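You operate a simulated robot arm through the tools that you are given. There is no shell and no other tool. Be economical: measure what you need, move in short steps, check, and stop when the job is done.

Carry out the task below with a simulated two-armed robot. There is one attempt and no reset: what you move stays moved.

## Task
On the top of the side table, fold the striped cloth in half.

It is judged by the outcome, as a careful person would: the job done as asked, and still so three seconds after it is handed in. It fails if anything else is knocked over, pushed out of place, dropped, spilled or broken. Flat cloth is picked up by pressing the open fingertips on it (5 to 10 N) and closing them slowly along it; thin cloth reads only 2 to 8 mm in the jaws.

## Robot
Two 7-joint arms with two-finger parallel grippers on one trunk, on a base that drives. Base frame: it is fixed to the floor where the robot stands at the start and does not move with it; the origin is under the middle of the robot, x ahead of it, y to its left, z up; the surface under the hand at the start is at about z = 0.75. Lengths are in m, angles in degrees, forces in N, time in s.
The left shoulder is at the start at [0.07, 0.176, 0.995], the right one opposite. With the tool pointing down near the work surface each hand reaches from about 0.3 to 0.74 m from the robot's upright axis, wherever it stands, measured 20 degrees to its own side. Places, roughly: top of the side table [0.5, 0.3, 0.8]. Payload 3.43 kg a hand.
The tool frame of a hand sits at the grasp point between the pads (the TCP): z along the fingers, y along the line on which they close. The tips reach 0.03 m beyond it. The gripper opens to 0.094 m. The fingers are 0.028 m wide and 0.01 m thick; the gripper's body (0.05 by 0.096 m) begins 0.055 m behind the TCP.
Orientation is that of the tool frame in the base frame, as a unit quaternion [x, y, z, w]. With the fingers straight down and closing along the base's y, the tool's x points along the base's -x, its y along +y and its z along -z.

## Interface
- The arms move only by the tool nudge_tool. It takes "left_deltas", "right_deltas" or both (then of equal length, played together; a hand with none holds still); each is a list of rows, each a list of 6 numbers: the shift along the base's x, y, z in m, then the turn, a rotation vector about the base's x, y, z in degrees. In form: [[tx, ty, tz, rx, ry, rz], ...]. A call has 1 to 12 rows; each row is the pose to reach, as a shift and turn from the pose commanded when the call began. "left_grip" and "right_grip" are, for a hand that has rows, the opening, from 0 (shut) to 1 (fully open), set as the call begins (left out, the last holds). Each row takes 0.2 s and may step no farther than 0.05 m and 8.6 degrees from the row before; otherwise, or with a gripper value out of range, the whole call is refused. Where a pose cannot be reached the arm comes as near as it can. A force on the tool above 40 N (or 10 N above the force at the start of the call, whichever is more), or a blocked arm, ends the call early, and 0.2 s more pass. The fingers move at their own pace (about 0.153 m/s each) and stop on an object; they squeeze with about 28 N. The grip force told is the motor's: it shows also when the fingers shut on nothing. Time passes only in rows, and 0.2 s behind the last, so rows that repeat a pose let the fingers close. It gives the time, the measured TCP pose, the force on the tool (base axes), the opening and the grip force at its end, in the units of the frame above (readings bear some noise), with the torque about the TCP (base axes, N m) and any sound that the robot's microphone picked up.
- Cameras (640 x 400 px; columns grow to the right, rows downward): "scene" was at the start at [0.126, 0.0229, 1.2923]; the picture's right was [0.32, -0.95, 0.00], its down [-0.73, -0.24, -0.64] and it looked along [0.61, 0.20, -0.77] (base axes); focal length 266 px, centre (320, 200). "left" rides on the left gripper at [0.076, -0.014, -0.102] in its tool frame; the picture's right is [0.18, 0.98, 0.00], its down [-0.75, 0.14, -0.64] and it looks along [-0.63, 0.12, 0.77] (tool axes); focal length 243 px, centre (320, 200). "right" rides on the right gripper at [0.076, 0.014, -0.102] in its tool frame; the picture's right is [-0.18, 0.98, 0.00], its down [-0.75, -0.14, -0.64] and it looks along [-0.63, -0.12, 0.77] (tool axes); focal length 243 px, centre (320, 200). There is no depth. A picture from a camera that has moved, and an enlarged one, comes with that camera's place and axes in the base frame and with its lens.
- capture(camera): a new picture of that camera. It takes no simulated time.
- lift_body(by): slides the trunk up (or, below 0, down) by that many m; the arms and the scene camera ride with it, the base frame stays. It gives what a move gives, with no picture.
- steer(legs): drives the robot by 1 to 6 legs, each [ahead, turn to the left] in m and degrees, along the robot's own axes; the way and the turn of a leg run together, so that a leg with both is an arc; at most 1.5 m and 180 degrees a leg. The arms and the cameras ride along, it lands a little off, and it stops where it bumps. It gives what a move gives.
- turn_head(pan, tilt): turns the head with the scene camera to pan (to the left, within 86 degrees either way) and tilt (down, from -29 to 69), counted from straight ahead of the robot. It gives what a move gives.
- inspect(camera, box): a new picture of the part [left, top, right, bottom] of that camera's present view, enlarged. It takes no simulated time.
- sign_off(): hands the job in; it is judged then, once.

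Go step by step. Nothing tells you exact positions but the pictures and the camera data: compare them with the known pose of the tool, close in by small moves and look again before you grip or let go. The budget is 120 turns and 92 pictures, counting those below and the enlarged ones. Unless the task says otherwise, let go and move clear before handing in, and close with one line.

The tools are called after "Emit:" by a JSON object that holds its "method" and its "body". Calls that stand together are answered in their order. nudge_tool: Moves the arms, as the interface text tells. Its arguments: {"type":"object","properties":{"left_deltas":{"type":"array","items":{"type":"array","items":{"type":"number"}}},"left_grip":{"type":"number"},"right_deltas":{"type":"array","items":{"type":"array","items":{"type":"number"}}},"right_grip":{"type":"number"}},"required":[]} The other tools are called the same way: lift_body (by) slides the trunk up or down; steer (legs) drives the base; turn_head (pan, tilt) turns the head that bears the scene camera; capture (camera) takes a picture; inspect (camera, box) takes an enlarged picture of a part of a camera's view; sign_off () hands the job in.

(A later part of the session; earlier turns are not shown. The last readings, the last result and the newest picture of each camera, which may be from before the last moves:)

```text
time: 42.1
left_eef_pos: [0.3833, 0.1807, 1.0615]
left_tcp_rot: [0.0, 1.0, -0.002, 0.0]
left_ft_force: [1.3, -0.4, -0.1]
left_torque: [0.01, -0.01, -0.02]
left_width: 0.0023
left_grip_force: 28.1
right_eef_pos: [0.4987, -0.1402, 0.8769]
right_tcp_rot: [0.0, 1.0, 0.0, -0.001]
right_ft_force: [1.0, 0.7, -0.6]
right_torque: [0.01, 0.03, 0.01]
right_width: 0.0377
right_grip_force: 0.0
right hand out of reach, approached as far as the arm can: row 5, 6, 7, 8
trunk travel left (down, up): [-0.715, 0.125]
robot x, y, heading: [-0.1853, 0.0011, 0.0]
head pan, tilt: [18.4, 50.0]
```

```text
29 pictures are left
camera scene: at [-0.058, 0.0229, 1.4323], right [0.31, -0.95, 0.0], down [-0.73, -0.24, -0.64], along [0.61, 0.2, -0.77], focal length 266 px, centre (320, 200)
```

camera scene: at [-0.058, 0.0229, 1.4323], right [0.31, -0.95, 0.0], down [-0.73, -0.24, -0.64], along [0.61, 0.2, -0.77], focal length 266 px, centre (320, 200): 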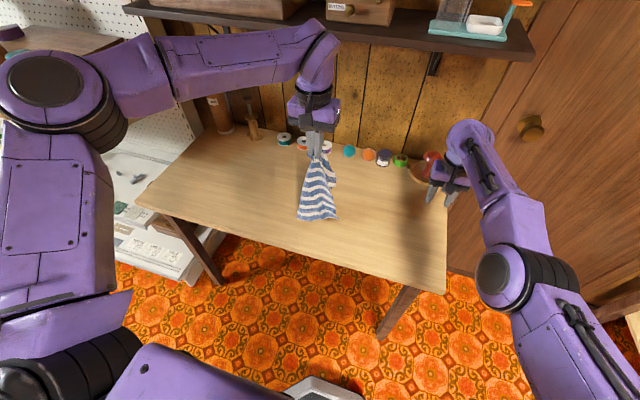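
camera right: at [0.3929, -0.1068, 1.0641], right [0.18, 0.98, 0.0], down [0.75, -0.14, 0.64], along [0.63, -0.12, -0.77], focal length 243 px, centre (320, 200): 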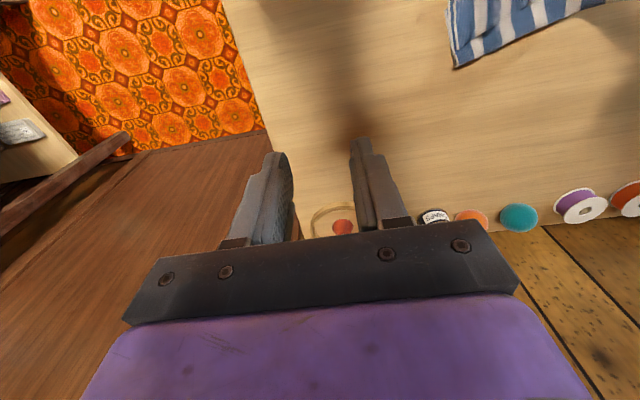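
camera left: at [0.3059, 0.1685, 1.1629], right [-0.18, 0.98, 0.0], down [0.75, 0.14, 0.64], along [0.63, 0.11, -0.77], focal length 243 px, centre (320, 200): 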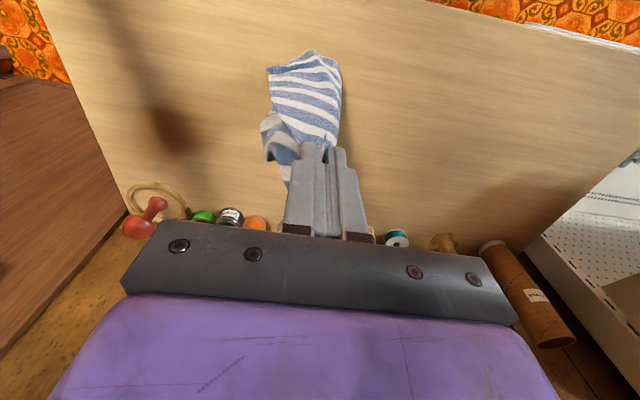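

The cloth hangs straight now with its lower edge just at the table. The right arm is in an awkward elbow posture, so I try moving it outward and then back.

Emit:
{"method": "nudge_tool", "body": {"right_deltas": [[0, -0.03, 0.01, 0, 0, 0], [0, -0.07, 0.02, 0, 0, 0], [0, -0.11, 0.03, 0, 0, 0], [0, -0.15, 0.03, 0, 0, 0], [-0.04, -0.17, 0.03, 0, 0, 0], [-0.08, -0.18, 0.03, 0, 0, 0], [-0.12, -0.18, 0.03, 0, 0, 0], [-0.16, -0.18, 0.03, 0, 0, 0], [-0.2, -0.18, 0.03, 0, 0, 0]]}}

```text
time: 44.1
left_eef_pos: [0.383, 0.1799, 1.0607]
left_tcp_rot: [0.001, 1.0, -0.001, 0.001]
left_ft_force: [-0.1, -0.1, 0.3]
left_torque: [0.01, 0.01, 0.03]
left_width: 0.0022
left_grip_force: 28.1
right_eef_pos: [0.5006, -0.3434, 0.8923]
right_tcp_rot: [-0.001, 1.0, 0.001, 0.0]
right_ft_force: [0.5, -0.1, 0.6]
right_torque: [0.05, 0.0, 0.03]
right_width: 0.0374
right_grip_force: 0.0
right hand out of reach, approached as far as the arm can: row 1, 2, 3, 4, 5, 6, 7, 8, 9
trunk travel left (down, up): [-0.715, 0.125]
robot x, y, heading: [-0.1801, -0.0006, -0.1]
head pan, tilt: [18.4, 50.0]
```

The right arm appears stretched straight, with its commanded target run far inward. I bring the command back outward to free it.

Emit:
{"method": "nudge_tool", "body": {"right_deltas": [[0.05, 0, 0, 0, 0, 0], [0.1, 0, 0, 0, 0, 0], [0.15, 0, 0, 0, 0, 0], [0.2, 0, 0, 0, 0, 0], [0.25, 0.0, 0, 0, 0, 0], [0.3, 0.0, 0, 0, 0, 0], [0.35, 0.0, 0, 0, 0, 0], [0.4, 0, 0, 0, 0, 0], [0.45, 0, 0, 0, 0, 0], [0.5, 0, 0, 0, 0, 0], [0.55, 0, 0, 0, 0, 0], [0.6, 0, 0, 0, 0, 0]]}}

```text
time: 46.7
left_eef_pos: [0.3833, 0.1818, 1.06]
left_tcp_rot: [0.001, 1.0, -0.001, 0.0]
left_ft_force: [0.1, -0.4, 0.0]
left_torque: [-0.01, 0.0, 0.0]
left_width: 0.002
left_grip_force: 27.8
right_eef_pos: [0.5095, -0.3142, 0.9203]
right_tcp_rot: [0.0, 1.0, 0.001, 0.0]
right_ft_force: [1.3, 0.0, 0.2]
right_torque: [0.0, 0.01, 0.03]
right_width: 0.0374
right_grip_force: 0.1
right hand out of reach, approached as far as the arm can: row 1, 2, 3, 4, 5, 6, 7, 8, 9, 10, 11, 12
trunk travel left (down, up): [-0.715, 0.125]
robot x, y, heading: [-0.1882, 0.0019, -0.4]
head pan, tilt: [18.4, 50.0]
```

The arm really is straight, so I use a chord: raise the right hand along its reach limit, then come straight down, which bends the elbow.

Emit:
{"method": "nudge_tool", "body": {"right_deltas": [[-0.01, 0, 0.045, 0, 0, 0], [-0.02, 0, 0.09, 0, 0, 0], [-0.03, 0, 0.135, 0, 0, 0], [-0.045, 0, 0.18, 0, 0, 0], [-0.06, 0, 0.22, 0, 0, 0], [-0.08, 0, 0.26, 0, 0, 0], [-0.08, 0, 0.22, 0, 0, 0], [-0.08, 0, 0.18, 0, 0, 0], [-0.08, 0, 0.14, 0, 0, 0], [-0.08, 0, 0.1, 0, 0, 0], [-0.08, 0, 0.06, 0, 0, 0], [-0.08, 0, 0.02, 0, 0, 0]]}}

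```text
time: 49.3
left_eef_pos: [0.3842, 0.1804, 1.061]
left_tcp_rot: [0.0, 1.0, -0.001, 0.0]
left_ft_force: [0.1, -0.4, -0.3]
left_torque: [0.02, 0.01, -0.01]
left_width: 0.0023
left_grip_force: 27.7
right_eef_pos: [0.4364, -0.3102, 0.9443]
right_tcp_rot: [0.0, 1.0, 0.0, -0.001]
right_ft_force: [0.5, -0.2, -1.1]
right_torque: [0.0, 0.0, -0.02]
right_width: 0.0375
right_grip_force: 0.1
trunk travel left (down, up): [-0.715, 0.125]
robot x, y, heading: [-0.1841, -0.0028, -0.1]
head pan, tilt: [18.4, 50.0]
```

The right arm is free again. I tuck it back toward the robot.

Emit:
{"method": "nudge_tool", "body": {"right_deltas": [[-0.03, 0, 0, 0, 0, 0], [-0.06, 0, 0, 0, 0, 0], [-0.09, 0, 0.0, 0, 0, 0], [-0.12, 0, 0, 0, 0, 0], [-0.15, 0.0, 0, 0, 0, 0], [-0.18, 0.02, 0, 0, 0, 0], [-0.18, 0.02, 0, 0, 0, 0]]}}

```text
time: 50.9
left_eef_pos: [0.3832, 0.1807, 1.0603]
left_tcp_rot: [0.001, 1.0, -0.002, 0.0]
left_ft_force: [0.1, -0.3, -0.4]
left_torque: [0.02, 0.0, 0.01]
left_width: 0.0023
left_grip_force: 27.9
right_eef_pos: [0.2538, -0.2907, 0.9408]
right_tcp_rot: [0.0, 1.0, 0.0, 0.0]
right_ft_force: [0.2, 0.3, 0.2]
right_torque: [0.0, 0.01, 0.02]
right_width: 0.0376
right_grip_force: 0.1
trunk travel left (down, up): [-0.715, 0.125]
robot x, y, heading: [-0.1883, -0.0007, -0.0]
head pan, tilt: [18.4, 50.0]
```

Now I raise the trunk a touch, drive forward 0.2 m to bring the hanging cloth over the far part of the table, then I'll lay it down toward me.

Emit:
{"method": "lift_body", "body": {"by": 0.04}}

Emit:
{"method": "steer", "body": {"legs": [[0.19, 0]]}}

Emit:
{"method": "inspect", "body": {"camera": "scene", "box": [200, 80, 440, 280]}}

```text
time: 51.7
left_eef_pos: [0.3836, 0.1804, 1.0999]
left_tcp_rot: [0.001, 1.0, -0.002, -0.001]
left_ft_force: [-0.2, -0.4, -1.0]
left_torque: [-0.05, -0.01, 0.01]
left_width: 0.0021
left_grip_force: 27.8
right_eef_pos: [0.2537, -0.2902, 0.9818]
right_tcp_rot: [0.0, 1.0, 0.001, 0.0]
right_ft_force: [0.4, -1.1, 0.2]
right_torque: [0.01, 0.04, 0.01]
right_width: 0.0378
right_grip_force: 0.0
trunk travel left (down, up): [-0.755, 0.085]
robot x, y, heading: [-0.1842, 0.0001, -0.2]
head pan, tilt: [18.4, 50.0]
```

```text
time: 53.2
left_eef_pos: [0.5519, 0.1818, 1.1001]
left_tcp_rot: [-0.001, 1.0, -0.003, -0.007]
left_ft_force: [0.1, -0.2, 0.1]
left_torque: [0.01, 0.0, 0.0]
left_width: 0.002
left_grip_force: 27.8
right_eef_pos: [0.4273, -0.2908, 0.9816]
right_tcp_rot: [-0.001, 1.0, 0.001, 0.0]
right_ft_force: [0.6, 0.8, 0.2]
right_torque: [0.0, 0.04, 0.01]
right_width: 0.0375
right_grip_force: 0.1
trunk travel left (down, up): [-0.755, 0.085]
robot x, y, heading: [-0.011, -0.0005, -0.2]
head pan, tilt: [18.4, 50.0]
stopped in leg 1: the force on the tool passed its limit at 130 N (the readings are from after the stop); the commanded pose is now the measured one
```

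```text
2.00 times, centred on (320, 180) of scene
camera zoom: at [0.116, 0.0232, 1.4723], right [0.32, -0.95, 0.0], down [-0.73, -0.24, -0.64], along [0.61, 0.2, -0.77], focal length 532 px, centre (320, 240)
```

zoom: 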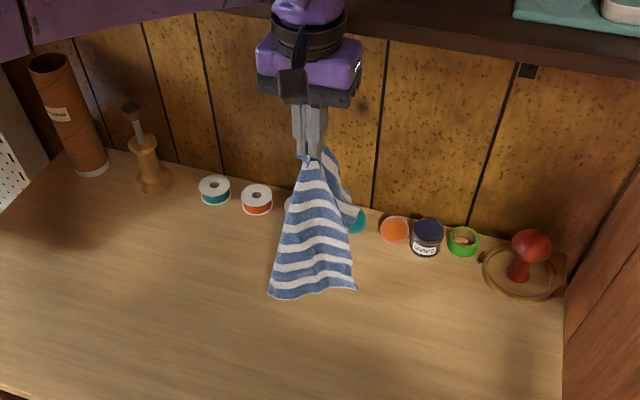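

The left arm bumped the wall shelf, so I back the hand off at once. I'll instead touch the cloth's lower edge down near x 0.4 and lay it out away from me.

Emit:
{"method": "nudge_tool", "body": {"left_deltas": [[-0.03, 0, 0, 0, 0, 0], [-0.06, 0, 0, 0, 0, 0], [-0.09, 0, 0.0, 0, 0, 0], [-0.12, 0, 0, 0, 0, 0], [-0.15, 0.0, -0.02, 0, 0, 0], [-0.16, 0.0, -0.03, 0, 0, 0], [-0.16, 0.0, -0.03, 0, 0, 0]]}}

Emit:
{"method": "capture", "body": {"camera": "scene"}}

```text
time: 54.9
left_eef_pos: [0.3907, 0.1802, 1.0706]
left_tcp_rot: [0.0, 1.0, -0.003, -0.007]
left_ft_force: [-0.3, -0.3, -0.4]
left_torque: [0.02, 0.0, 0.02]
left_width: 0.0026
left_grip_force: 27.9
right_eef_pos: [0.4269, -0.2908, 0.9812]
right_tcp_rot: [0.0, 1.0, 0.002, 0.0]
right_ft_force: [0.2, -0.4, -0.2]
right_torque: [-0.01, 0.0, 0.0]
right_width: 0.0377
right_grip_force: 0.0
trunk travel left (down, up): [-0.755, 0.085]
robot x, y, heading: [-0.0106, 0.0007, -0.0]
head pan, tilt: [18.4, 50.0]
```

```text
27 pictures are left
camera scene: at [0.1156, 0.0226, 1.4723], right [0.32, -0.95, 0.0], down [-0.73, -0.24, -0.64], along [0.61, 0.2, -0.77], focal length 266 px, centre (320, 200)
```

scene: 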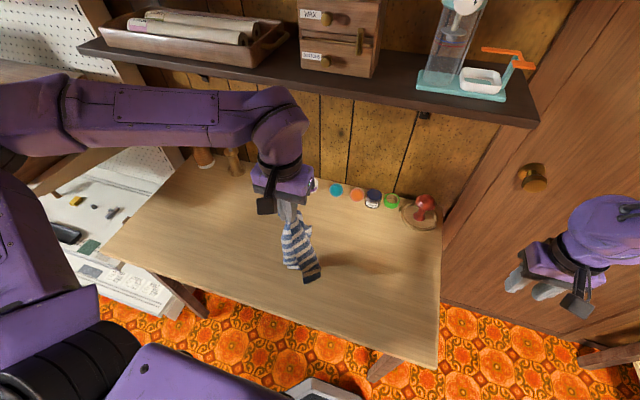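

Shelf items look undisturbed. I now let the swing settle, then lay the cloth out away from me along an arc.

Emit:
{"method": "nudge_tool", "body": {"left_deltas": [[0, 0, -0.01, 0, 0, 0], [0, 0, -0.02, 0, 0, 0], [0, 0, -0.02, 0, 0, 0], [0, 0, -0.02, 0, 0, 0], [0.0, 0, -0.02, 0, 0, 0], [0.04, 0, -0.025, 0, 0, 0], [0.08, 0, -0.04, 0, 0, 0], [0.12, 0.0, -0.06, 0, 0, 0], [0.15, 0.0, -0.09, 0, 0, 0], [0.18, 0.0, -0.125, 0, 0, 0], [0.21, 0.0, -0.16, 0, 0, 0], [0.21, 0.0, -0.16, 0, 0, 0]]}}

Emit:
{"method": "lift_body", "body": {"by": -0.1}}

Emit:
{"method": "capture", "body": {"camera": "scene"}}

```text
time: 57.5
left_eef_pos: [0.6023, 0.18, 0.9091]
left_tcp_rot: [-0.001, 1.0, -0.003, -0.008]
left_ft_force: [0.3, -0.7, -0.3]
left_torque: [0.01, -0.02, -0.01]
left_width: 0.0021
left_grip_force: 28.3
right_eef_pos: [0.427, -0.2899, 0.9806]
right_tcp_rot: [-0.001, 1.0, 0.001, 0.0]
right_ft_force: [-0.3, 0.3, 0.3]
right_torque: [0.0, 0.02, 0.0]
right_width: 0.0375
right_grip_force: 0.0
trunk travel left (down, up): [-0.755, 0.085]
robot x, y, heading: [-0.0133, 0.0015, 0.0]
head pan, tilt: [18.4, 50.0]
```

```text
time: 58.8
left_eef_pos: [0.6025, 0.1794, 0.8093]
left_tcp_rot: [-0.001, 1.0, -0.003, -0.006]
left_ft_force: [0.9, 0.6, -0.5]
left_torque: [0.03, 0.02, 0.06]
left_width: 0.0021
left_grip_force: 28.2
right_eef_pos: [0.4273, -0.2901, 0.8816]
right_tcp_rot: [-0.001, 1.0, 0.001, 0.001]
right_ft_force: [0.1, -0.2, -0.9]
right_torque: [-0.01, -0.01, -0.01]
right_width: 0.0374
right_grip_force: 0.2
trunk travel left (down, up): [-0.655, 0.185]
robot x, y, heading: [-0.012, -0.0054, 0.1]
head pan, tilt: [18.4, 50.0]
```

```text
26 pictures are left
camera scene: at [0.1154, 0.0227, 1.3724], right [0.32, -0.95, 0.0], down [-0.73, -0.24, -0.64], along [0.61, 0.2, -0.77], focal length 266 px, centre (320, 200)
```

scene: 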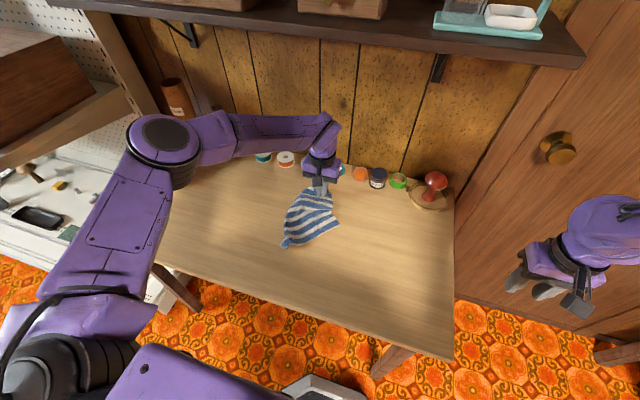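

Emit:
{"method": "nudge_tool", "body": {"left_deltas": [[0.02, 0, -0.005, 0, 0, 0], [0.04, 0, -0.01, 0, 0, 0], [0.045, 0, -0.015, 0, 0, 0]]}}

Emit:
{"method": "inspect", "body": {"camera": "scene", "box": [270, 160, 370, 260]}}

```text
time: 59.6
left_eef_pos: [0.6132, 0.18, 0.8064]
left_tcp_rot: [0.0, 1.0, -0.003, -0.007]
left_ft_force: [-1.1, -0.4, 1.0]
left_torque: [-0.01, -0.02, 0.04]
left_width: 0.0022
left_grip_force: 27.9
left hand out of reach, approached as far as the arm can: row 1, 2, 3
right_eef_pos: [0.4285, -0.2915, 0.8818]
right_tcp_rot: [-0.001, 1.0, 0.001, 0.0]
right_ft_force: [0.0, -0.1, 0.6]
right_torque: [0.0, 0.02, -0.03]
right_width: 0.0376
right_grip_force: 0.0
trunk travel left (down, up): [-0.655, 0.185]
robot x, y, heading: [-0.0108, -0.0041, 0.1]
head pan, tilt: [18.4, 50.0]
```

```text
4.00 times, centred on (320, 210) of scene
camera zoom: at [0.116, 0.0226, 1.3723], right [0.32, -0.95, 0.0], down [-0.73, -0.24, -0.64], along [0.61, 0.2, -0.77], focal length 1065 px, centre (320, 160)
```

zoom: 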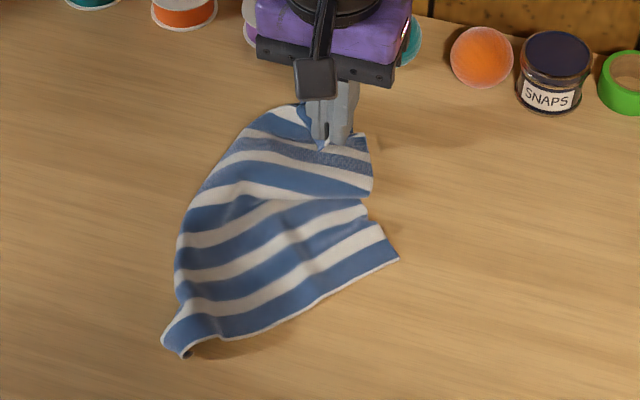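

The cloth is mostly opened as a single layer with its near hem running diagonally. I release with the left hand, back away upward and take a look from above to find the corners.

Emit:
{"method": "nudge_tool", "body": {"left_deltas": [[0, 0, -0.012, 0, 0, 0], [0, 0, -0.012, 0, 0, 0]]}}

Emit:
{"method": "nudge_tool", "body": {"left_deltas": [[0, 0, 0, 0, 0, 0], [0, 0, 0, 0, 0, 0], [0, 0, 0.03, 0, 0, 0], [-0.02, 0.02, 0.06, 0, 0, 0], [-0.05, 0.04, 0.08, 0, 0, 0], [-0.09, 0.06, 0.09, 0, 0, 0], [-0.12, 0.08, 0.1, 0, 0, 0], [-0.16, 0.09, 0.1, 0, 0, 0], [-0.2, 0.1, 0.1, 0, 0, 0], [-0.23, 0.1, 0.1, 0, 0, 0]], "left_grip": 0.4}}

Emit:
{"method": "inspect", "body": {"camera": "scene", "box": [260, 155, 370, 265]}}

```text
time: 60.2
left_eef_pos: [0.6123, 0.1806, 0.7949]
left_tcp_rot: [-0.001, 1.0, -0.002, -0.007]
left_ft_force: [0.2, -0.7, 0.5]
left_torque: [0.04, 0.01, 0.0]
left_width: 0.0019
left_grip_force: 28.2
right_eef_pos: [0.4267, -0.2905, 0.8822]
right_tcp_rot: [0.0, 1.0, 0.001, -0.001]
right_ft_force: [-0.1, 0.0, -0.2]
right_torque: [0.01, -0.01, -0.01]
right_width: 0.0376
right_grip_force: 0.0
trunk travel left (down, up): [-0.655, 0.185]
robot x, y, heading: [-0.0095, -0.0036, 0.3]
head pan, tilt: [18.4, 50.0]
```

```text
time: 62.4
left_eef_pos: [0.3832, 0.2801, 0.8953]
left_tcp_rot: [-0.001, 1.0, -0.002, -0.007]
left_ft_force: [-0.8, -0.7, 0.2]
left_torque: [0.0, -0.02, -0.01]
left_width: 0.0375
left_grip_force: 0.1
right_eef_pos: [0.4264, -0.2909, 0.8812]
right_tcp_rot: [0.001, 1.0, 0.0, 0.0]
right_ft_force: [-0.8, -0.4, -0.4]
right_torque: [0.01, 0.0, -0.02]
right_width: 0.0378
right_grip_force: 0.1
trunk travel left (down, up): [-0.655, 0.185]
robot x, y, heading: [-0.009, 0.0023, 0.1]
head pan, tilt: [18.4, 50.0]
```

```text
3.64 times, centred on (315, 210) of scene
camera zoom: at [0.1148, 0.0229, 1.3724], right [0.32, -0.95, 0.0], down [-0.73, -0.24, -0.64], along [0.61, 0.2, -0.77], focal length 968 px, centre (338, 164)
```

zoom: 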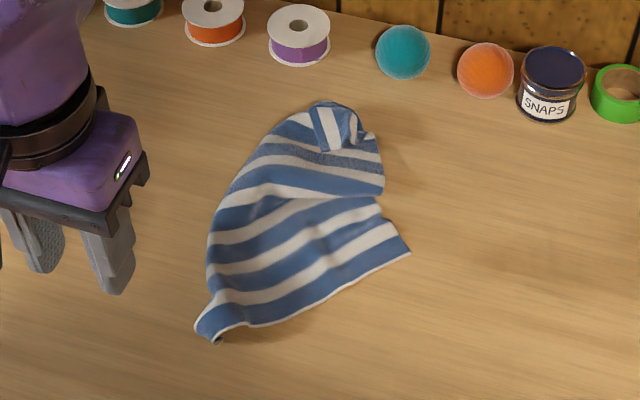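

I can see a clean single-layer corner B near (0.540, 0.105). I'll pinch it with the left hand and drag it out to the right and toward me to spread the cloth.

Emit:
{"method": "nudge_tool", "body": {"left_deltas": [[0.03, -0.03, 0, 0, 0, 0], [0.06, -0.06, 0, 0, 0, 0], [0.09, -0.09, 0, 0, 0, 0], [0.12, -0.12, 0, 0, 0, 0], [0.15, -0.145, -0.02, 0, 0, 0], [0.158, -0.147, -0.06, 0, 0, 0], [0.158, -0.147, -0.09, 0, 0, 0], [0.158, -0.147, -0.09, 0, 0, 0]], "left_grip": 0.36}}

Emit:
{"method": "inspect", "body": {"camera": "left", "box": [180, 80, 480, 260]}}

```text
time: 64.2
left_eef_pos: [0.541, 0.1322, 0.8041]
left_tcp_rot: [0.0, 1.0, -0.003, -0.007]
left_ft_force: [-0.5, 0.2, -0.2]
left_torque: [-0.04, 0.01, -0.01]
left_width: 0.0338
left_grip_force: 0.2
right_eef_pos: [0.427, -0.2917, 0.8818]
right_tcp_rot: [-0.001, 1.0, 0.001, 0.0]
right_ft_force: [0.3, -0.1, 0.1]
right_torque: [-0.03, -0.01, -0.02]
right_width: 0.0374
right_grip_force: 0.0
trunk travel left (down, up): [-0.655, 0.185]
robot x, y, heading: [-0.0102, 0.0014, 0.1]
head pan, tilt: [18.4, 50.0]
```

```text
2.13 times, centred on (330, 170) of left
camera zoom: at [0.465, 0.1188, 0.9088], right [-0.18, 0.98, 0.0], down [0.76, 0.14, 0.63], along [0.62, 0.12, -0.78], focal length 518 px, centre (299, 264)
```

zoom: 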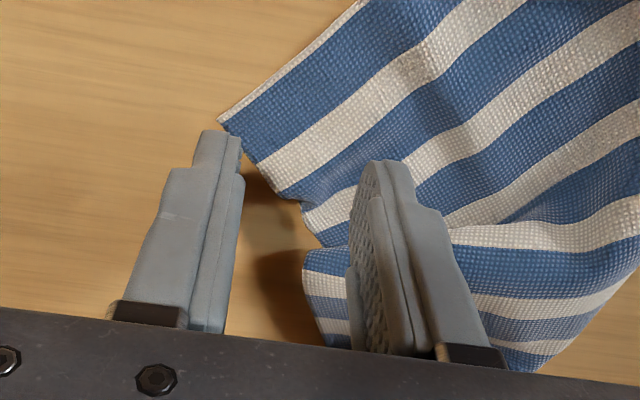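

Emit:
{"method": "nudge_tool", "body": {"left_deltas": [[-0.009, 0.007, 0, 0, 0, 0], [-0.009, 0.007, -0.012, 0, 0, 0], [-0.009, 0.007, -0.02, 0, 0, 0], [-0.009, 0.007, -0.024, 0, 0, 0]]}}

Emit:
{"method": "nudge_tool", "body": {"left_deltas": [[0, 0, 0, 0, 0, 0]], "left_grip": 0.27}}

Emit:
{"method": "nudge_tool", "body": {"left_deltas": [[0, 0, 0, 0, 0, 0]], "left_grip": 0.18}}

Emit:
{"method": "nudge_tool", "body": {"left_deltas": [[0, 0, 0, 0, 0, 0]], "left_grip": 0.09}}

Emit:
{"method": "nudge_tool", "body": {"left_deltas": [[0, 0, 0, 0, 0, 0], [0, 0, 0, 0, 0, 0]], "left_grip": 0.0}}

```text
time: 65.2
left_eef_pos: [0.5326, 0.1396, 0.781]
left_tcp_rot: [-0.001, 1.0, -0.003, -0.006]
left_ft_force: [-0.7, 0.8, 2.8]
left_torque: [0.02, -0.01, 0.01]
left_width: 0.0336
left_grip_force: 0.2
right_eef_pos: [0.4273, -0.2908, 0.8814]
right_tcp_rot: [-0.001, 1.0, 0.001, 0.0]
right_ft_force: [0.1, -1.0, -1.2]
right_torque: [-0.02, 0.02, -0.01]
right_width: 0.0377
right_grip_force: 0.1
trunk travel left (down, up): [-0.655, 0.185]
robot x, y, heading: [-0.0146, 0.0004, 0.3]
head pan, tilt: [18.4, 50.0]
```

```text
time: 65.6
left_eef_pos: [0.5312, 0.1394, 0.781]
left_tcp_rot: [0.0, 1.0, -0.003, -0.008]
left_ft_force: [0.3, 0.0, 4.1]
left_torque: [-0.01, -0.01, 0.03]
left_width: 0.025
left_grip_force: 0.0
right_eef_pos: [0.4274, -0.2899, 0.882]
right_tcp_rot: [0.0, 1.0, 0.001, 0.0]
right_ft_force: [0.6, 0.1, 0.8]
right_torque: [-0.01, -0.04, 0.02]
right_width: 0.0374
right_grip_force: 0.2
trunk travel left (down, up): [-0.655, 0.185]
robot x, y, heading: [-0.0065, -0.0023, -0.1]
head pan, tilt: [18.4, 50.0]
```

```text
time: 66.0
left_eef_pos: [0.5321, 0.1394, 0.7809]
left_tcp_rot: [-0.002, 1.0, -0.001, -0.007]
left_ft_force: [0.2, 0.3, 5.5]
left_torque: [-0.01, -0.05, 0.01]
left_width: 0.0167
left_grip_force: 0.1
right_eef_pos: [0.4274, -0.2912, 0.8815]
right_tcp_rot: [0.0, 1.0, 0.001, 0.0]
right_ft_force: [0.0, 0.6, 0.4]
right_torque: [0.0, 0.01, 0.03]
right_width: 0.0376
right_grip_force: 0.2
trunk travel left (down, up): [-0.655, 0.185]
robot x, y, heading: [-0.0067, -0.0033, 0.3]
head pan, tilt: [18.4, 50.0]
```

```text
time: 66.4
left_eef_pos: [0.5311, 0.1399, 0.7809]
left_tcp_rot: [-0.001, 1.0, -0.002, -0.007]
left_ft_force: [-0.2, 0.2, 4.6]
left_torque: [0.02, -0.04, -0.01]
left_width: 0.008
left_grip_force: 0.1
right_eef_pos: [0.427, -0.2907, 0.8823]
right_tcp_rot: [0.0, 1.0, 0.001, -0.001]
right_ft_force: [0.6, 0.6, 1.1]
right_torque: [-0.04, 0.02, 0.02]
right_width: 0.0375
right_grip_force: 0.0
trunk travel left (down, up): [-0.655, 0.185]
robot x, y, heading: [-0.011, -0.0011, -0.0]
head pan, tilt: [18.4, 50.0]
```

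```text
time: 67.0
left_eef_pos: [0.5314, 0.1397, 0.7818]
left_tcp_rot: [0.0, 1.0, -0.003, -0.007]
left_ft_force: [0.2, -1.5, 5.7]
left_torque: [0.0, -0.05, -0.01]
left_width: 0.0021
left_grip_force: 27.9
right_eef_pos: [0.4277, -0.291, 0.8819]
right_tcp_rot: [0.0, 1.0, 0.001, 0.0]
right_ft_force: [-0.7, 0.1, -0.5]
right_torque: [0.03, 0.01, -0.01]
right_width: 0.0375
right_grip_force: 0.1
trunk travel left (down, up): [-0.655, 0.185]
robot x, y, heading: [-0.0136, 0.0005, -0.2]
head pan, tilt: [18.4, 50.0]
```

B is pinched cleanly (2.1 mm). I lift slightly and drag it right and toward me to spread the hem.

Emit:
{"method": "nudge_tool", "body": {"left_deltas": [[0, -0.005, 0.02, 0, 0, 0], [-0.01, -0.03, 0.03, 0, 0, 0], [-0.03, -0.055, 0.03, 0, 0, 0], [-0.055, -0.08, 0.025, 0, 0, 0], [-0.08, -0.1, 0.02, 0, 0, 0], [-0.1, -0.12, 0.01, 0, 0, 0], [-0.1, -0.12, 0.004, 0, 0, 0]]}}

Emit:
{"method": "inspect", "body": {"camera": "scene", "box": [250, 140, 410, 260]}}

```text
time: 68.6
left_eef_pos: [0.4316, 0.0201, 0.784]
left_tcp_rot: [0.0, 1.0, -0.003, -0.007]
left_ft_force: [-0.7, -0.3, 0.2]
left_torque: [-0.03, 0.05, -0.01]
left_width: 0.0023
left_grip_force: 27.9
right_eef_pos: [0.4288, -0.2903, 0.8814]
right_tcp_rot: [0.0, 1.0, 0.001, 0.0]
right_ft_force: [0.0, -0.6, 0.4]
right_torque: [0.02, 0.01, -0.01]
right_width: 0.0375
right_grip_force: 0.0
trunk travel left (down, up): [-0.655, 0.185]
robot x, y, heading: [-0.0122, -0.002, 0.2]
head pan, tilt: [18.4, 50.0]
```

```text
3.33 times, centred on (330, 200) of scene
camera zoom: at [0.1158, 0.0231, 1.3723], right [0.32, -0.95, 0.0], down [-0.73, -0.24, -0.64], along [0.61, 0.2, -0.77], focal length 887 px, centre (287, 200)
```

zoom: 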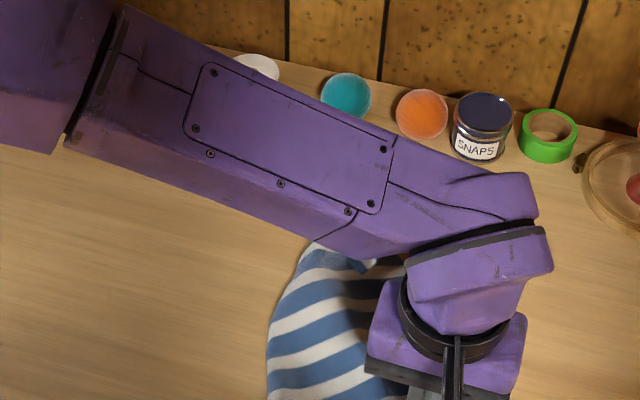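

Emit:
{"method": "nudge_tool", "body": {"left_deltas": [[0, 0, 0, 0, 0, 0], [0, 0, 0, 0, 0, 0], [0, 0, 0.03, 0, 0, 0], [0, 0, 0.07, 0, 0, 0], [-0.01, 0.04, 0.1, 0, 0, 0], [-0.02, 0.08, 0.11, 0, 0, 0], [-0.03, 0.12, 0.11, 0, 0, 0], [-0.04, 0.16, 0.11, 0, 0, 0], [-0.05, 0.2, 0.11, 0, 0, 0], [-0.05, 0.24, 0.11, 0, 0, 0], [-0.05, 0.26, 0.11, 0, 0, 0]], "left_grip": 0.36}}

Emit:
{"method": "inspect", "body": {"camera": "scene", "box": [250, 155, 410, 275]}}

```text
refused: row 5 steps farther than a row can; nothing moved
```

```text
3.33 times, centred on (330, 215) of scene
camera zoom: at [0.1158, 0.0231, 1.3723], right [0.32, -0.95, 0.0], down [-0.73, -0.24, -0.64], along [0.61, 0.2, -0.77], focal length 887 px, centre (287, 150)
```

zoom: 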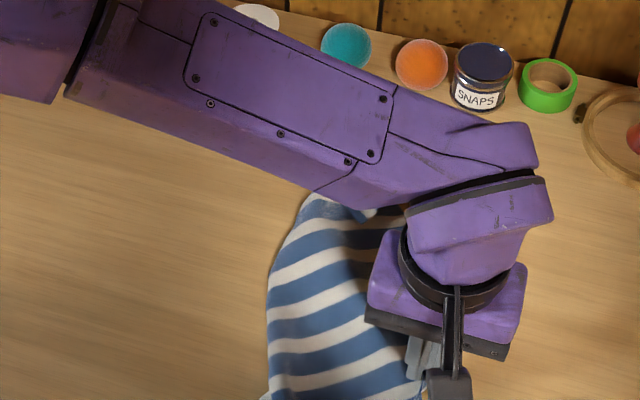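

Emit:
{"method": "nudge_tool", "body": {"left_deltas": [[0, 0, 0, 0, 0, 0], [0, 0, 0, 0, 0, 0], [0, 0, 0.03, 0, 0, 0], [0, 0, 0.07, 0, 0, 0], [-0.01, 0.03, 0.1, 0, 0, 0], [-0.02, 0.07, 0.11, 0, 0, 0], [-0.03, 0.11, 0.11, 0, 0, 0], [-0.04, 0.15, 0.11, 0, 0, 0], [-0.05, 0.19, 0.11, 0, 0, 0], [-0.05, 0.23, 0.11, 0, 0, 0], [-0.05, 0.27, 0.11, 0, 0, 0], [-0.05, 0.29, 0.11, 0, 0, 0]], "left_grip": 0.36}}

Emit:
{"method": "inspect", "body": {"camera": "scene", "box": [250, 165, 410, 285]}}

```text
time: 71.2
left_eef_pos: [0.3817, 0.3105, 0.8944]
left_tcp_rot: [0.0, 1.0, -0.003, -0.008]
left_ft_force: [-0.4, 0.1, 0.4]
left_torque: [-0.02, 0.02, 0.0]
left_width: 0.0337
left_grip_force: 0.0
right_eef_pos: [0.4272, -0.2901, 0.8818]
right_tcp_rot: [0.0, 1.0, 0.002, 0.0]
right_ft_force: [0.7, 0.5, 0.5]
right_torque: [-0.01, 0.04, 0.0]
right_width: 0.0375
right_grip_force: 0.2
trunk travel left (down, up): [-0.655, 0.185]
robot x, y, heading: [-0.0076, -0.0039, -0.2]
head pan, tilt: [18.4, 50.0]
```

```text
3.33 times, centred on (330, 225) of scene
camera zoom: at [0.1155, 0.0231, 1.3723], right [0.32, -0.95, 0.0], down [-0.73, -0.24, -0.64], along [0.61, 0.2, -0.77], focal length 887 px, centre (287, 117)
```

zoom: 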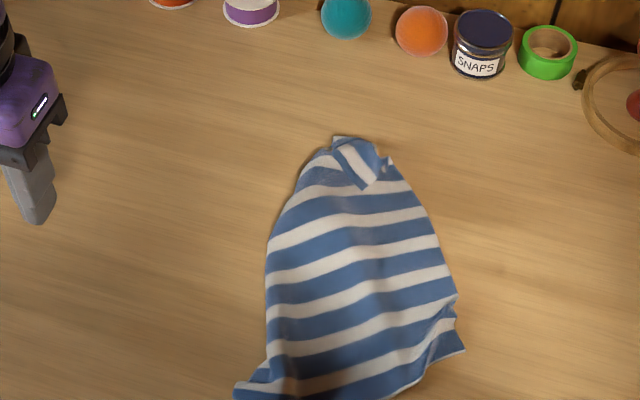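

The cloth is now spread into one layer with a clear hem facing me: C≈(0.352, 0.136), B≈(0.434, -0.011). I'll pinch that hem with both hands, hang the cloth, and fold it by lowering so the free half lies underneath; I move the hands over first.

Emit:
{"method": "nudge_tool", "body": {"left_deltas": [[0, -0.03, 0, 0, 0, 0], [0, -0.06, 0, 0, 0, 0], [0, -0.09, 0, 0, 0, 0], [0, -0.12, -0.02, 0, 0, 0], [0, -0.15, -0.04, 0, 0, 0], [0, -0.18, -0.06, 0, 0, 0], [0, -0.18, -0.06, 0, 0, 0], [0, -0.18, -0.06, 0, 0, 0]], "right_deltas": [[0.0, 0.045, 0, 0, 0, 0], [0.005, 0.09, 0, 0, 0, 0], [0.01, 0.135, 0, 0, 0, 0], [0.015, 0.18, 0, 0, 0, 0], [0.015, 0.225, -0.01, 0, 0, 0], [0.015, 0.265, -0.03, 0, 0, 0], [0.015, 0.3, -0.05, 0, 0, 0], [0.015, 0.3, -0.05, 0, 0, 0]], "left_grip": 0.36, "right_grip": 0.36}}

Emit:
{"method": "capture", "body": {"camera": "left"}}

Emit:
{"method": "capture", "body": {"camera": "right"}}

```text
time: 73.2
left_eef_pos: [0.3825, 0.1305, 0.8353]
left_tcp_rot: [0.0, 1.0, -0.002, -0.007]
left_ft_force: [0.5, -0.1, -0.8]
left_torque: [0.0, -0.02, -0.02]
left_width: 0.0336
left_grip_force: 0.1
right_eef_pos: [0.4599, 0.004, 0.8531]
right_tcp_rot: [0.031, 0.999, 0.04, 0.001]
right_ft_force: [0.0, -0.2, 0.0]
right_torque: [-0.02, 0.0, -0.02]
right_width: 0.0338
right_grip_force: 0.1
trunk travel left (down, up): [-0.655, 0.185]
robot x, y, heading: [-0.0091, -0.003, 0.2]
head pan, tilt: [18.4, 50.0]
stopped in row 8 (right hand): the arm was blocked; the commanded pose is now the measured one
```

```text
19 pictures are left
camera left: at [0.3059, 0.1161, 0.9389], right [-0.18, 0.98, 0.0], down [0.76, 0.14, 0.63], along [0.62, 0.12, -0.78], focal length 243 px, centre (320, 200)
```

left: 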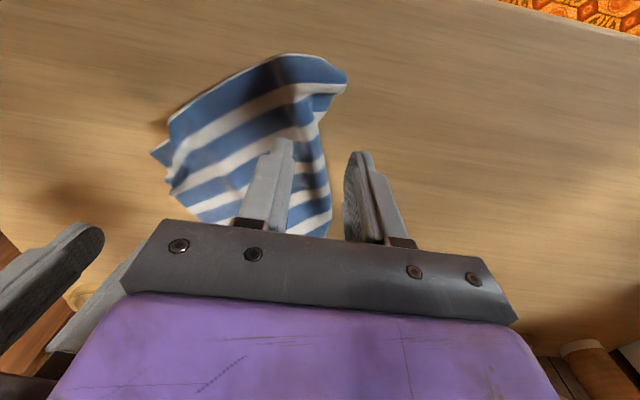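

```text
18 pictures are left
camera right: at [0.3837, 0.0138, 0.9561], right [0.24, 0.97, 0.08], down [0.74, -0.24, 0.63], along [0.63, -0.1, -0.77], focal length 243 px, centre (320, 200)
```

right: 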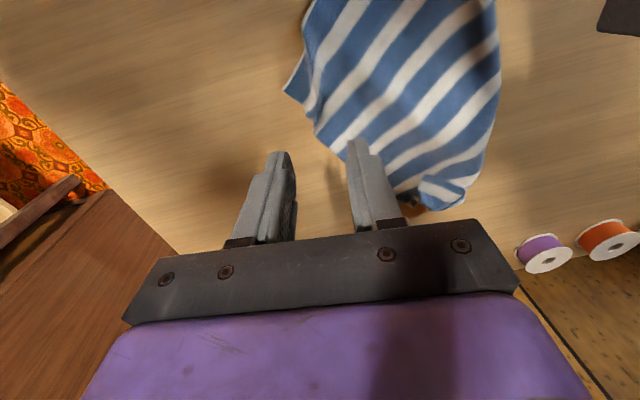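

The hands touched each other, being too close together. I back the right hand away and straighten it, then pinch corner C with the left first.

Emit:
{"method": "nudge_tool", "body": {"right_deltas": [[0, -0.03, 0.01, 0, 0, 0], [0, -0.06, 0.01, -2.3, 0, 1.8], [0, -0.09, 0.01, -4.6, 0, 3.6], [0, -0.1, 0.01, -4.6, 0, 3.6]]}}

Emit:
{"method": "nudge_tool", "body": {"left_deltas": [[-0.015, -0.006, -0.02, 0, 0, 0], [-0.027, -0.012, -0.035, 0, 0, 0], [-0.027, -0.012, -0.045, 0, 0, 0], [-0.027, -0.012, -0.051, 0, 0, 0], [-0.027, -0.012, -0.054, 0, 0, 0]]}}

Emit:
{"method": "inspect", "body": {"camera": "left", "box": [180, 60, 440, 220]}}

```text
time: 74.2
left_eef_pos: [0.3808, 0.1284, 0.8364]
left_tcp_rot: [-0.001, 1.0, -0.002, -0.006]
left_ft_force: [0.8, 0.0, 0.1]
left_torque: [-0.01, -0.01, 0.03]
left_width: 0.0338
left_grip_force: 0.0
right_eef_pos: [0.4581, -0.0952, 0.8613]
right_tcp_rot: [-0.004, 1.0, -0.002, 0.002]
right_ft_force: [0.0, -0.3, 0.0]
right_torque: [0.02, -0.01, 0.01]
right_width: 0.0338
right_grip_force: 0.1
trunk travel left (down, up): [-0.655, 0.185]
robot x, y, heading: [-0.0103, 0.0002, -0.0]
head pan, tilt: [18.4, 50.0]
```

```text
time: 75.4
left_eef_pos: [0.3546, 0.1168, 0.7818]
left_tcp_rot: [0.001, 1.0, -0.003, -0.006]
left_ft_force: [1.6, 0.0, 5.0]
left_torque: [0.13, -0.01, 0.0]
left_width: 0.0343
left_grip_force: 0.3
right_eef_pos: [0.4587, -0.0948, 0.8618]
right_tcp_rot: [-0.002, 1.0, -0.002, 0.002]
right_ft_force: [-0.3, -0.7, -0.2]
right_torque: [0.02, 0.0, -0.01]
right_width: 0.0337
right_grip_force: 0.0
trunk travel left (down, up): [-0.655, 0.185]
robot x, y, heading: [-0.0086, -0.0011, -0.1]
head pan, tilt: [18.4, 50.0]
```

```text
2.46 times, centred on (310, 140) of left
camera zoom: at [0.2785, 0.1043, 0.8853], right [-0.18, 0.98, 0.0], down [0.76, 0.14, 0.63], along [0.62, 0.11, -0.78], focal length 597 px, centre (345, 348)
```

zoom: 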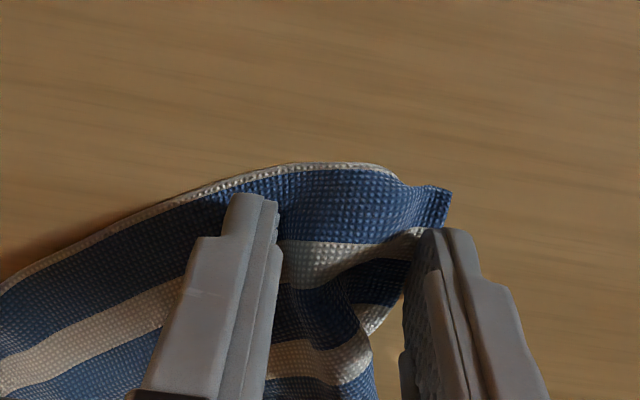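

Contact, but the outer finger is off the corner; I shift slightly inward and toward the hem, then close slowly.

Emit:
{"method": "nudge_tool", "body": {"left_deltas": [[0, 0, 0.008, 0, 0, 0], [-0.009, -0.009, 0.008, 0, 0, 0], [-0.009, -0.009, 0, 0, 0, 0], [-0.009, -0.009, -0.001, 0, 0, 0]]}}

Emit:
{"method": "nudge_tool", "body": {"left_deltas": [[0, 0, 0, 0, 0, 0]], "left_grip": 0.27}}

Emit:
{"method": "nudge_tool", "body": {"left_deltas": [[0, 0, 0, 0, 0, 0]], "left_grip": 0.18}}

Emit:
{"method": "nudge_tool", "body": {"left_deltas": [[0, 0, 0, 0, 0, 0]], "left_grip": 0.09}}

Emit:
{"method": "nudge_tool", "body": {"left_deltas": [[0, 0, 0, 0, 0, 0], [0, 0, 0, 0, 0, 0]], "left_grip": 0.0}}

```text
time: 76.4
left_eef_pos: [0.3461, 0.1082, 0.7812]
left_tcp_rot: [-0.001, 1.0, -0.002, -0.006]
left_ft_force: [0.8, -0.8, 14.9]
left_torque: [0.32, 0.11, 0.0]
left_width: 0.0338
left_grip_force: 0.0
right_eef_pos: [0.4573, -0.0955, 0.8626]
right_tcp_rot: [-0.002, 1.0, -0.002, 0.001]
right_ft_force: [0.0, 0.0, -0.3]
right_torque: [0.0, -0.03, -0.02]
right_width: 0.0341
right_grip_force: 0.0
trunk travel left (down, up): [-0.655, 0.185]
robot x, y, heading: [-0.0102, 0.0028, -0.1]
head pan, tilt: [18.4, 50.0]
```

```text
time: 76.8
left_eef_pos: [0.3454, 0.1077, 0.7807]
left_tcp_rot: [-0.001, 1.0, -0.002, -0.006]
left_ft_force: [2.5, -1.8, 17.3]
left_torque: [0.24, 0.07, -0.04]
left_width: 0.0243
left_grip_force: 0.0
right_eef_pos: [0.4577, -0.0966, 0.8618]
right_tcp_rot: [-0.002, 1.0, -0.001, 0.003]
right_ft_force: [-0.3, 0.2, -0.5]
right_torque: [0.0, 0.01, 0.03]
right_width: 0.0338
right_grip_force: 0.1
trunk travel left (down, up): [-0.655, 0.185]
robot x, y, heading: [-0.0089, -0.0043, -0.1]
head pan, tilt: [18.4, 50.0]
```

```text
time: 77.2
left_eef_pos: [0.3453, 0.1084, 0.7811]
left_tcp_rot: [0.0, 1.0, -0.002, -0.006]
left_ft_force: [1.9, -1.3, 20.1]
left_torque: [0.21, 0.04, -0.02]
left_width: 0.0157
left_grip_force: 0.2
right_eef_pos: [0.4575, -0.0961, 0.8612]
right_tcp_rot: [-0.003, 1.0, -0.002, 0.003]
right_ft_force: [0.3, 0.1, 1.0]
right_torque: [-0.02, 0.0, 0.02]
right_width: 0.0337
right_grip_force: 0.1
trunk travel left (down, up): [-0.655, 0.185]
robot x, y, heading: [-0.0094, 0.0025, -0.1]
head pan, tilt: [18.4, 50.0]
```

```text
time: 77.6
left_eef_pos: [0.3448, 0.107, 0.7816]
left_tcp_rot: [-0.002, 1.0, -0.002, -0.007]
left_ft_force: [2.3, -0.8, 22.8]
left_torque: [0.15, 0.06, 0.03]
left_width: 0.0077
left_grip_force: 0.0
right_eef_pos: [0.457, -0.0949, 0.8615]
right_tcp_rot: [-0.002, 1.0, -0.001, 0.003]
right_ft_force: [-0.2, 1.0, 0.1]
right_torque: [0.01, -0.04, 0.0]
right_width: 0.0339
right_grip_force: 0.0
trunk travel left (down, up): [-0.655, 0.185]
robot x, y, heading: [-0.0113, -0.0011, -0.0]
head pan, tilt: [18.4, 50.0]
```

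```text
time: 78.2
left_eef_pos: [0.3448, 0.1081, 0.7813]
left_tcp_rot: [0.0, 1.0, -0.003, -0.005]
left_ft_force: [2.0, 2.5, 25.0]
left_torque: [0.16, 0.11, -0.01]
left_width: 0.0032
left_grip_force: 28.4
right_eef_pos: [0.4558, -0.0948, 0.8623]
right_tcp_rot: [-0.003, 1.0, -0.003, 0.002]
right_ft_force: [0.0, 0.8, 0.2]
right_torque: [0.0, 0.01, 0.01]
right_width: 0.0339
right_grip_force: 0.0
trunk travel left (down, up): [-0.655, 0.185]
robot x, y, heading: [-0.0093, 0.0021, 0.1]
head pan, tilt: [18.4, 50.0]
```

Corner C is held. I lift slightly and move it left and away to straighten the hem and make room for the right hand.

Emit:
{"method": "nudge_tool", "body": {"left_deltas": [[0, 0, 0.02, 0, 0, 0], [0.01, 0.02, 0.025, 0, 0, 0], [0.025, 0.04, 0.025, 0, 0, 0], [0.04, 0.06, 0.02, 0, 0, 0], [0.05, 0.07, 0.01, 0, 0, 0]]}}

Emit:
{"method": "capture", "body": {"camera": "right"}}

```text
time: 79.4
left_eef_pos: [0.3956, 0.1794, 0.7904]
left_tcp_rot: [0.0, 1.0, -0.003, -0.008]
left_ft_force: [-0.2, 0.3, 0.5]
left_torque: [0.0, 0.01, -0.01]
left_width: 0.0027
left_grip_force: 27.9
right_eef_pos: [0.4582, -0.0947, 0.8608]
right_tcp_rot: [-0.003, 1.0, -0.003, 0.002]
right_ft_force: [-0.3, 0.2, 0.5]
right_torque: [0.02, -0.01, 0.01]
right_width: 0.0335
right_grip_force: 0.1
trunk travel left (down, up): [-0.655, 0.185]
robot x, y, heading: [-0.0088, 0.0013, -0.0]
head pan, tilt: [18.4, 50.0]
```

```text
16 pictures are left
camera right: at [0.382, -0.0813, 0.9636], right [0.18, 0.98, 0.0], down [0.75, -0.13, 0.64], along [0.63, -0.12, -0.76], focal length 243 px, centre (320, 200)
```

right: 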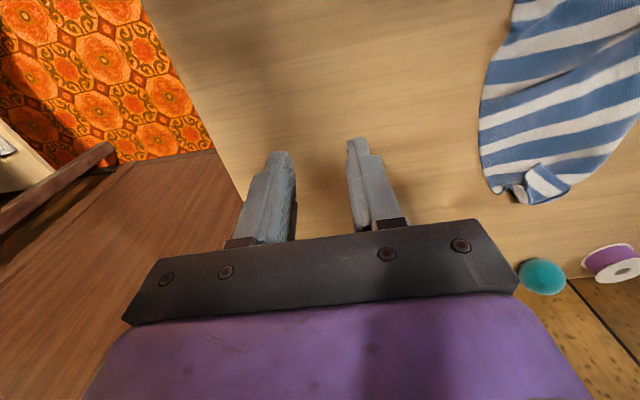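

Emit:
{"method": "inspect", "body": {"camera": "scene", "box": [240, 160, 400, 280]}}

```text
3.33 times, centred on (320, 220) of scene
camera zoom: at [0.1162, 0.0231, 1.3723], right [0.32, -0.95, 0.0], down [-0.73, -0.24, -0.64], along [0.61, 0.2, -0.77], focal length 887 px, centre (320, 133)
```

zoom: 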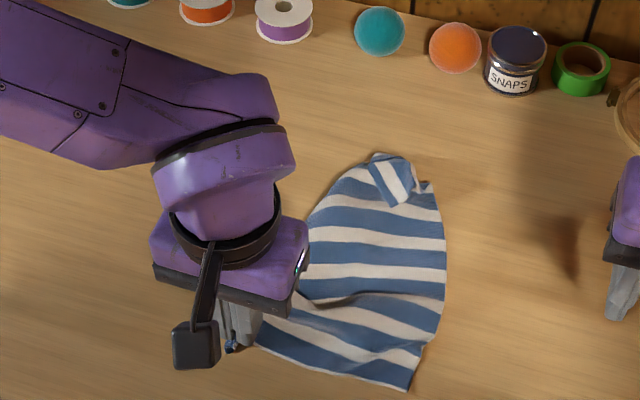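

The hem now runs along y with corner B at about (0.395, 0.049). I bring the right hand just above it.

Emit:
{"method": "nudge_tool", "body": {"right_deltas": [[-0.02, 0.03, 0, 0, 0, 0], [-0.035, 0.07, 0, 0, 0, 0], [-0.05, 0.11, 0, 0, 0, 0], [-0.051, 0.14, -0.01, 0, 0, 0], [-0.051, 0.162, -0.03, 0, 0, 0], [-0.051, 0.163, -0.06, 0, 0, 0], [-0.051, 0.163, -0.068, 0, 0, 0]]}}

Emit:
{"method": "inspect", "body": {"camera": "right", "box": [200, 70, 440, 220]}}

```text
time: 81.0
left_eef_pos: [0.3948, 0.1788, 0.7911]
left_tcp_rot: [-0.002, 1.0, -0.003, -0.007]
left_ft_force: [-0.3, 0.5, -0.4]
left_torque: [0.01, 0.03, -0.05]
left_width: 0.0029
left_grip_force: 27.5
right_eef_pos: [0.4177, 0.0645, 0.8047]
right_tcp_rot: [0.014, 1.0, 0.016, 0.001]
right_ft_force: [0.6, 0.9, -0.7]
right_torque: [0.0, -0.02, 0.01]
right_width: 0.0339
right_grip_force: 0.1
trunk travel left (down, up): [-0.655, 0.185]
robot x, y, heading: [-0.013, -0.0014, -0.1]
head pan, tilt: [18.4, 50.0]
```

```text
2.67 times, centred on (320, 145) of right
camera zoom: at [0.3423, 0.0778, 0.9074], right [0.21, 0.98, 0.03], down [0.75, -0.18, 0.64], along [0.63, -0.11, -0.77], focal length 647 px, centre (320, 347)
```

zoom: 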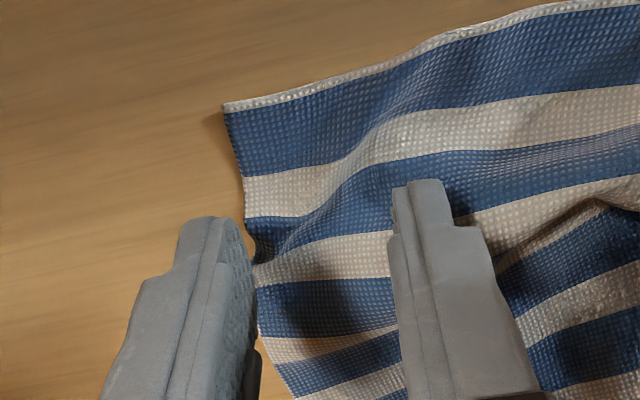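

Close, but the right hand is brushing its neighbour. I shift the left 1.5 cm outward, correct the right by about a centimetre and go down.

Emit:
{"method": "nudge_tool", "body": {"left_deltas": [[0, 0.008, 0, 0, 0, 0], [0, 0.015, 0, 0, 0, 0], [0, 0.015, 0, 0, 0, 0], [0, 0.015, 0, 0, 0, 0], [0, 0.015, 0, 0, 0, 0]], "right_deltas": [[0, 0, 0, 0, 0, 0], [-0.007, 0.005, 0, -0.9, 0, 0.8], [-0.014, 0.012, 0, -1.8, 0, 1.6], [-0.014, 0.012, -0.01, -1.8, 0, 1.6], [-0.014, 0.012, -0.016, -1.8, 0, 1.6]]}}

Emit:
{"method": "inspect", "body": {"camera": "right", "box": [200, 70, 440, 220]}}

```text
time: 82.2
left_eef_pos: [0.3946, 0.1943, 0.7895]
left_tcp_rot: [0.0, 1.0, -0.003, -0.006]
left_ft_force: [-0.6, -0.3, 0.0]
left_torque: [0.03, -0.01, -0.01]
left_width: 0.0028
left_grip_force: 28.5
right_eef_pos: [0.4018, 0.0786, 0.7845]
right_tcp_rot: [-0.006, 1.0, -0.006, 0.002]
right_ft_force: [-0.3, -0.3, 0.0]
right_torque: [0.02, 0.01, 0.01]
right_width: 0.0341
right_grip_force: 0.1
trunk travel left (down, up): [-0.655, 0.185]
robot x, y, heading: [-0.0083, -0.0005, 0.1]
head pan, tilt: [18.4, 50.0]
```

```text
2.67 times, centred on (320, 145) of right
camera zoom: at [0.3243, 0.0925, 0.8869], right [0.17, 0.98, -0.01], down [0.75, -0.12, 0.65], along [0.64, -0.12, -0.76], focal length 647 px, centre (320, 347)
```

zoom: 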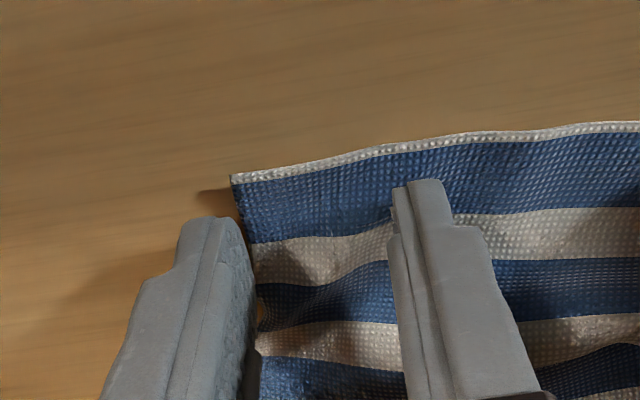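

Nicely placed; a last small shift, press, and slow close.

Emit:
{"method": "nudge_tool", "body": {"right_deltas": [[-0.006, 0.007, 0, 0, 0, 0], [-0.006, 0.007, -0.003, 0, 0, 0], [-0.006, 0.007, -0.005, 0, 0, 0]]}}

Emit:
{"method": "nudge_tool", "body": {"right_deltas": [[0, 0, 0, 0, 0, 0]], "right_grip": 0.27}}

Emit:
{"method": "nudge_tool", "body": {"right_deltas": [[0, 0, 0, 0, 0, 0]], "right_grip": 0.18}}

Emit:
{"method": "nudge_tool", "body": {"right_deltas": [[0, 0, 0, 0, 0, 0]], "right_grip": 0.09}}

Emit:
{"method": "nudge_tool", "body": {"right_deltas": [[0, 0, 0, 0, 0, 0], [0, 0, 0, 0, 0, 0]], "right_grip": 0.0}}

```text
time: 83.0
left_eef_pos: [0.3943, 0.1932, 0.793]
left_tcp_rot: [0.0, 1.0, -0.002, -0.006]
left_ft_force: [-0.1, 0.3, 0.1]
left_torque: [0.01, 0.03, 0.01]
left_width: 0.0027
left_grip_force: 28.1
right_eef_pos: [0.3933, 0.0846, 0.7813]
right_tcp_rot: [-0.005, 1.0, -0.008, 0.005]
right_ft_force: [5.7, -0.4, 39.8]
right_torque: [0.83, 0.13, -0.12]
right_width: 0.0328
right_grip_force: 0.1
trunk travel left (down, up): [-0.655, 0.185]
robot x, y, heading: [-0.0075, -0.0022, 0.0]
head pan, tilt: [18.4, 50.0]
```

```text
time: 83.4
left_eef_pos: [0.3937, 0.1928, 0.7926]
left_tcp_rot: [-0.001, 1.0, -0.002, -0.006]
left_ft_force: [-0.2, -0.5, -0.6]
left_torque: [0.02, 0.0, -0.02]
left_width: 0.0028
left_grip_force: 28.0
right_eef_pos: [0.3948, 0.086, 0.7815]
right_tcp_rot: [-0.003, 1.0, -0.006, 0.004]
right_ft_force: [-4.8, 1.2, 24.1]
right_torque: [0.49, 0.31, 0.08]
right_width: 0.0253
right_grip_force: 0.1
trunk travel left (down, up): [-0.655, 0.185]
robot x, y, heading: [-0.0082, -0.0012, 0.2]
head pan, tilt: [18.4, 50.0]
stopped in row 1 (right hand): the force on the tool passed its limit at 53 N (the readings are from after the stop); the commanded pose is now the measured one
```

```text
time: 83.8
left_eef_pos: [0.3941, 0.1941, 0.7914]
left_tcp_rot: [-0.001, 1.0, -0.002, -0.006]
left_ft_force: [-0.7, -0.6, -0.4]
left_torque: [0.0, -0.01, 0.0]
left_width: 0.0028
left_grip_force: 28.3
right_eef_pos: [0.3953, 0.0862, 0.7817]
right_tcp_rot: [-0.004, 1.0, -0.006, 0.005]
right_ft_force: [-2.9, -0.1, 26.3]
right_torque: [0.36, 0.19, 0.07]
right_width: 0.0165
right_grip_force: 0.1
trunk travel left (down, up): [-0.655, 0.185]
robot x, y, heading: [-0.0095, -0.0012, -0.2]
head pan, tilt: [18.4, 50.0]
```

```text
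time: 84.2
left_eef_pos: [0.3939, 0.1938, 0.792]
left_tcp_rot: [0.0, 1.0, -0.002, -0.006]
left_ft_force: [-0.4, -1.2, 0.4]
left_torque: [-0.04, 0.04, -0.05]
left_width: 0.0029
left_grip_force: 27.9
right_eef_pos: [0.3954, 0.0859, 0.781]
right_tcp_rot: [-0.004, 1.0, -0.006, 0.005]
right_ft_force: [-1.0, 3.1, 27.2]
right_torque: [0.32, 0.17, -0.04]
right_width: 0.0091
right_grip_force: 0.9
trunk travel left (down, up): [-0.655, 0.185]
robot x, y, heading: [-0.0102, -0.0015, -0.1]
head pan, tilt: [18.4, 50.0]
```

```text
time: 84.8
left_eef_pos: [0.3945, 0.1939, 0.7923]
left_tcp_rot: [-0.001, 1.0, -0.003, -0.006]
left_ft_force: [0.0, -3.0, 0.5]
left_torque: [-0.09, -0.01, -0.03]
left_width: 0.003
left_grip_force: 27.5
right_eef_pos: [0.3952, 0.087, 0.7807]
right_tcp_rot: [-0.004, 1.0, -0.006, 0.004]
right_ft_force: [3.1, 8.0, 30.7]
right_torque: [0.43, 0.13, -0.07]
right_width: 0.0067
right_grip_force: 27.9
trunk travel left (down, up): [-0.655, 0.185]
robot x, y, heading: [-0.0128, -0.0002, 0.1]
head pan, tilt: [18.4, 50.0]
```

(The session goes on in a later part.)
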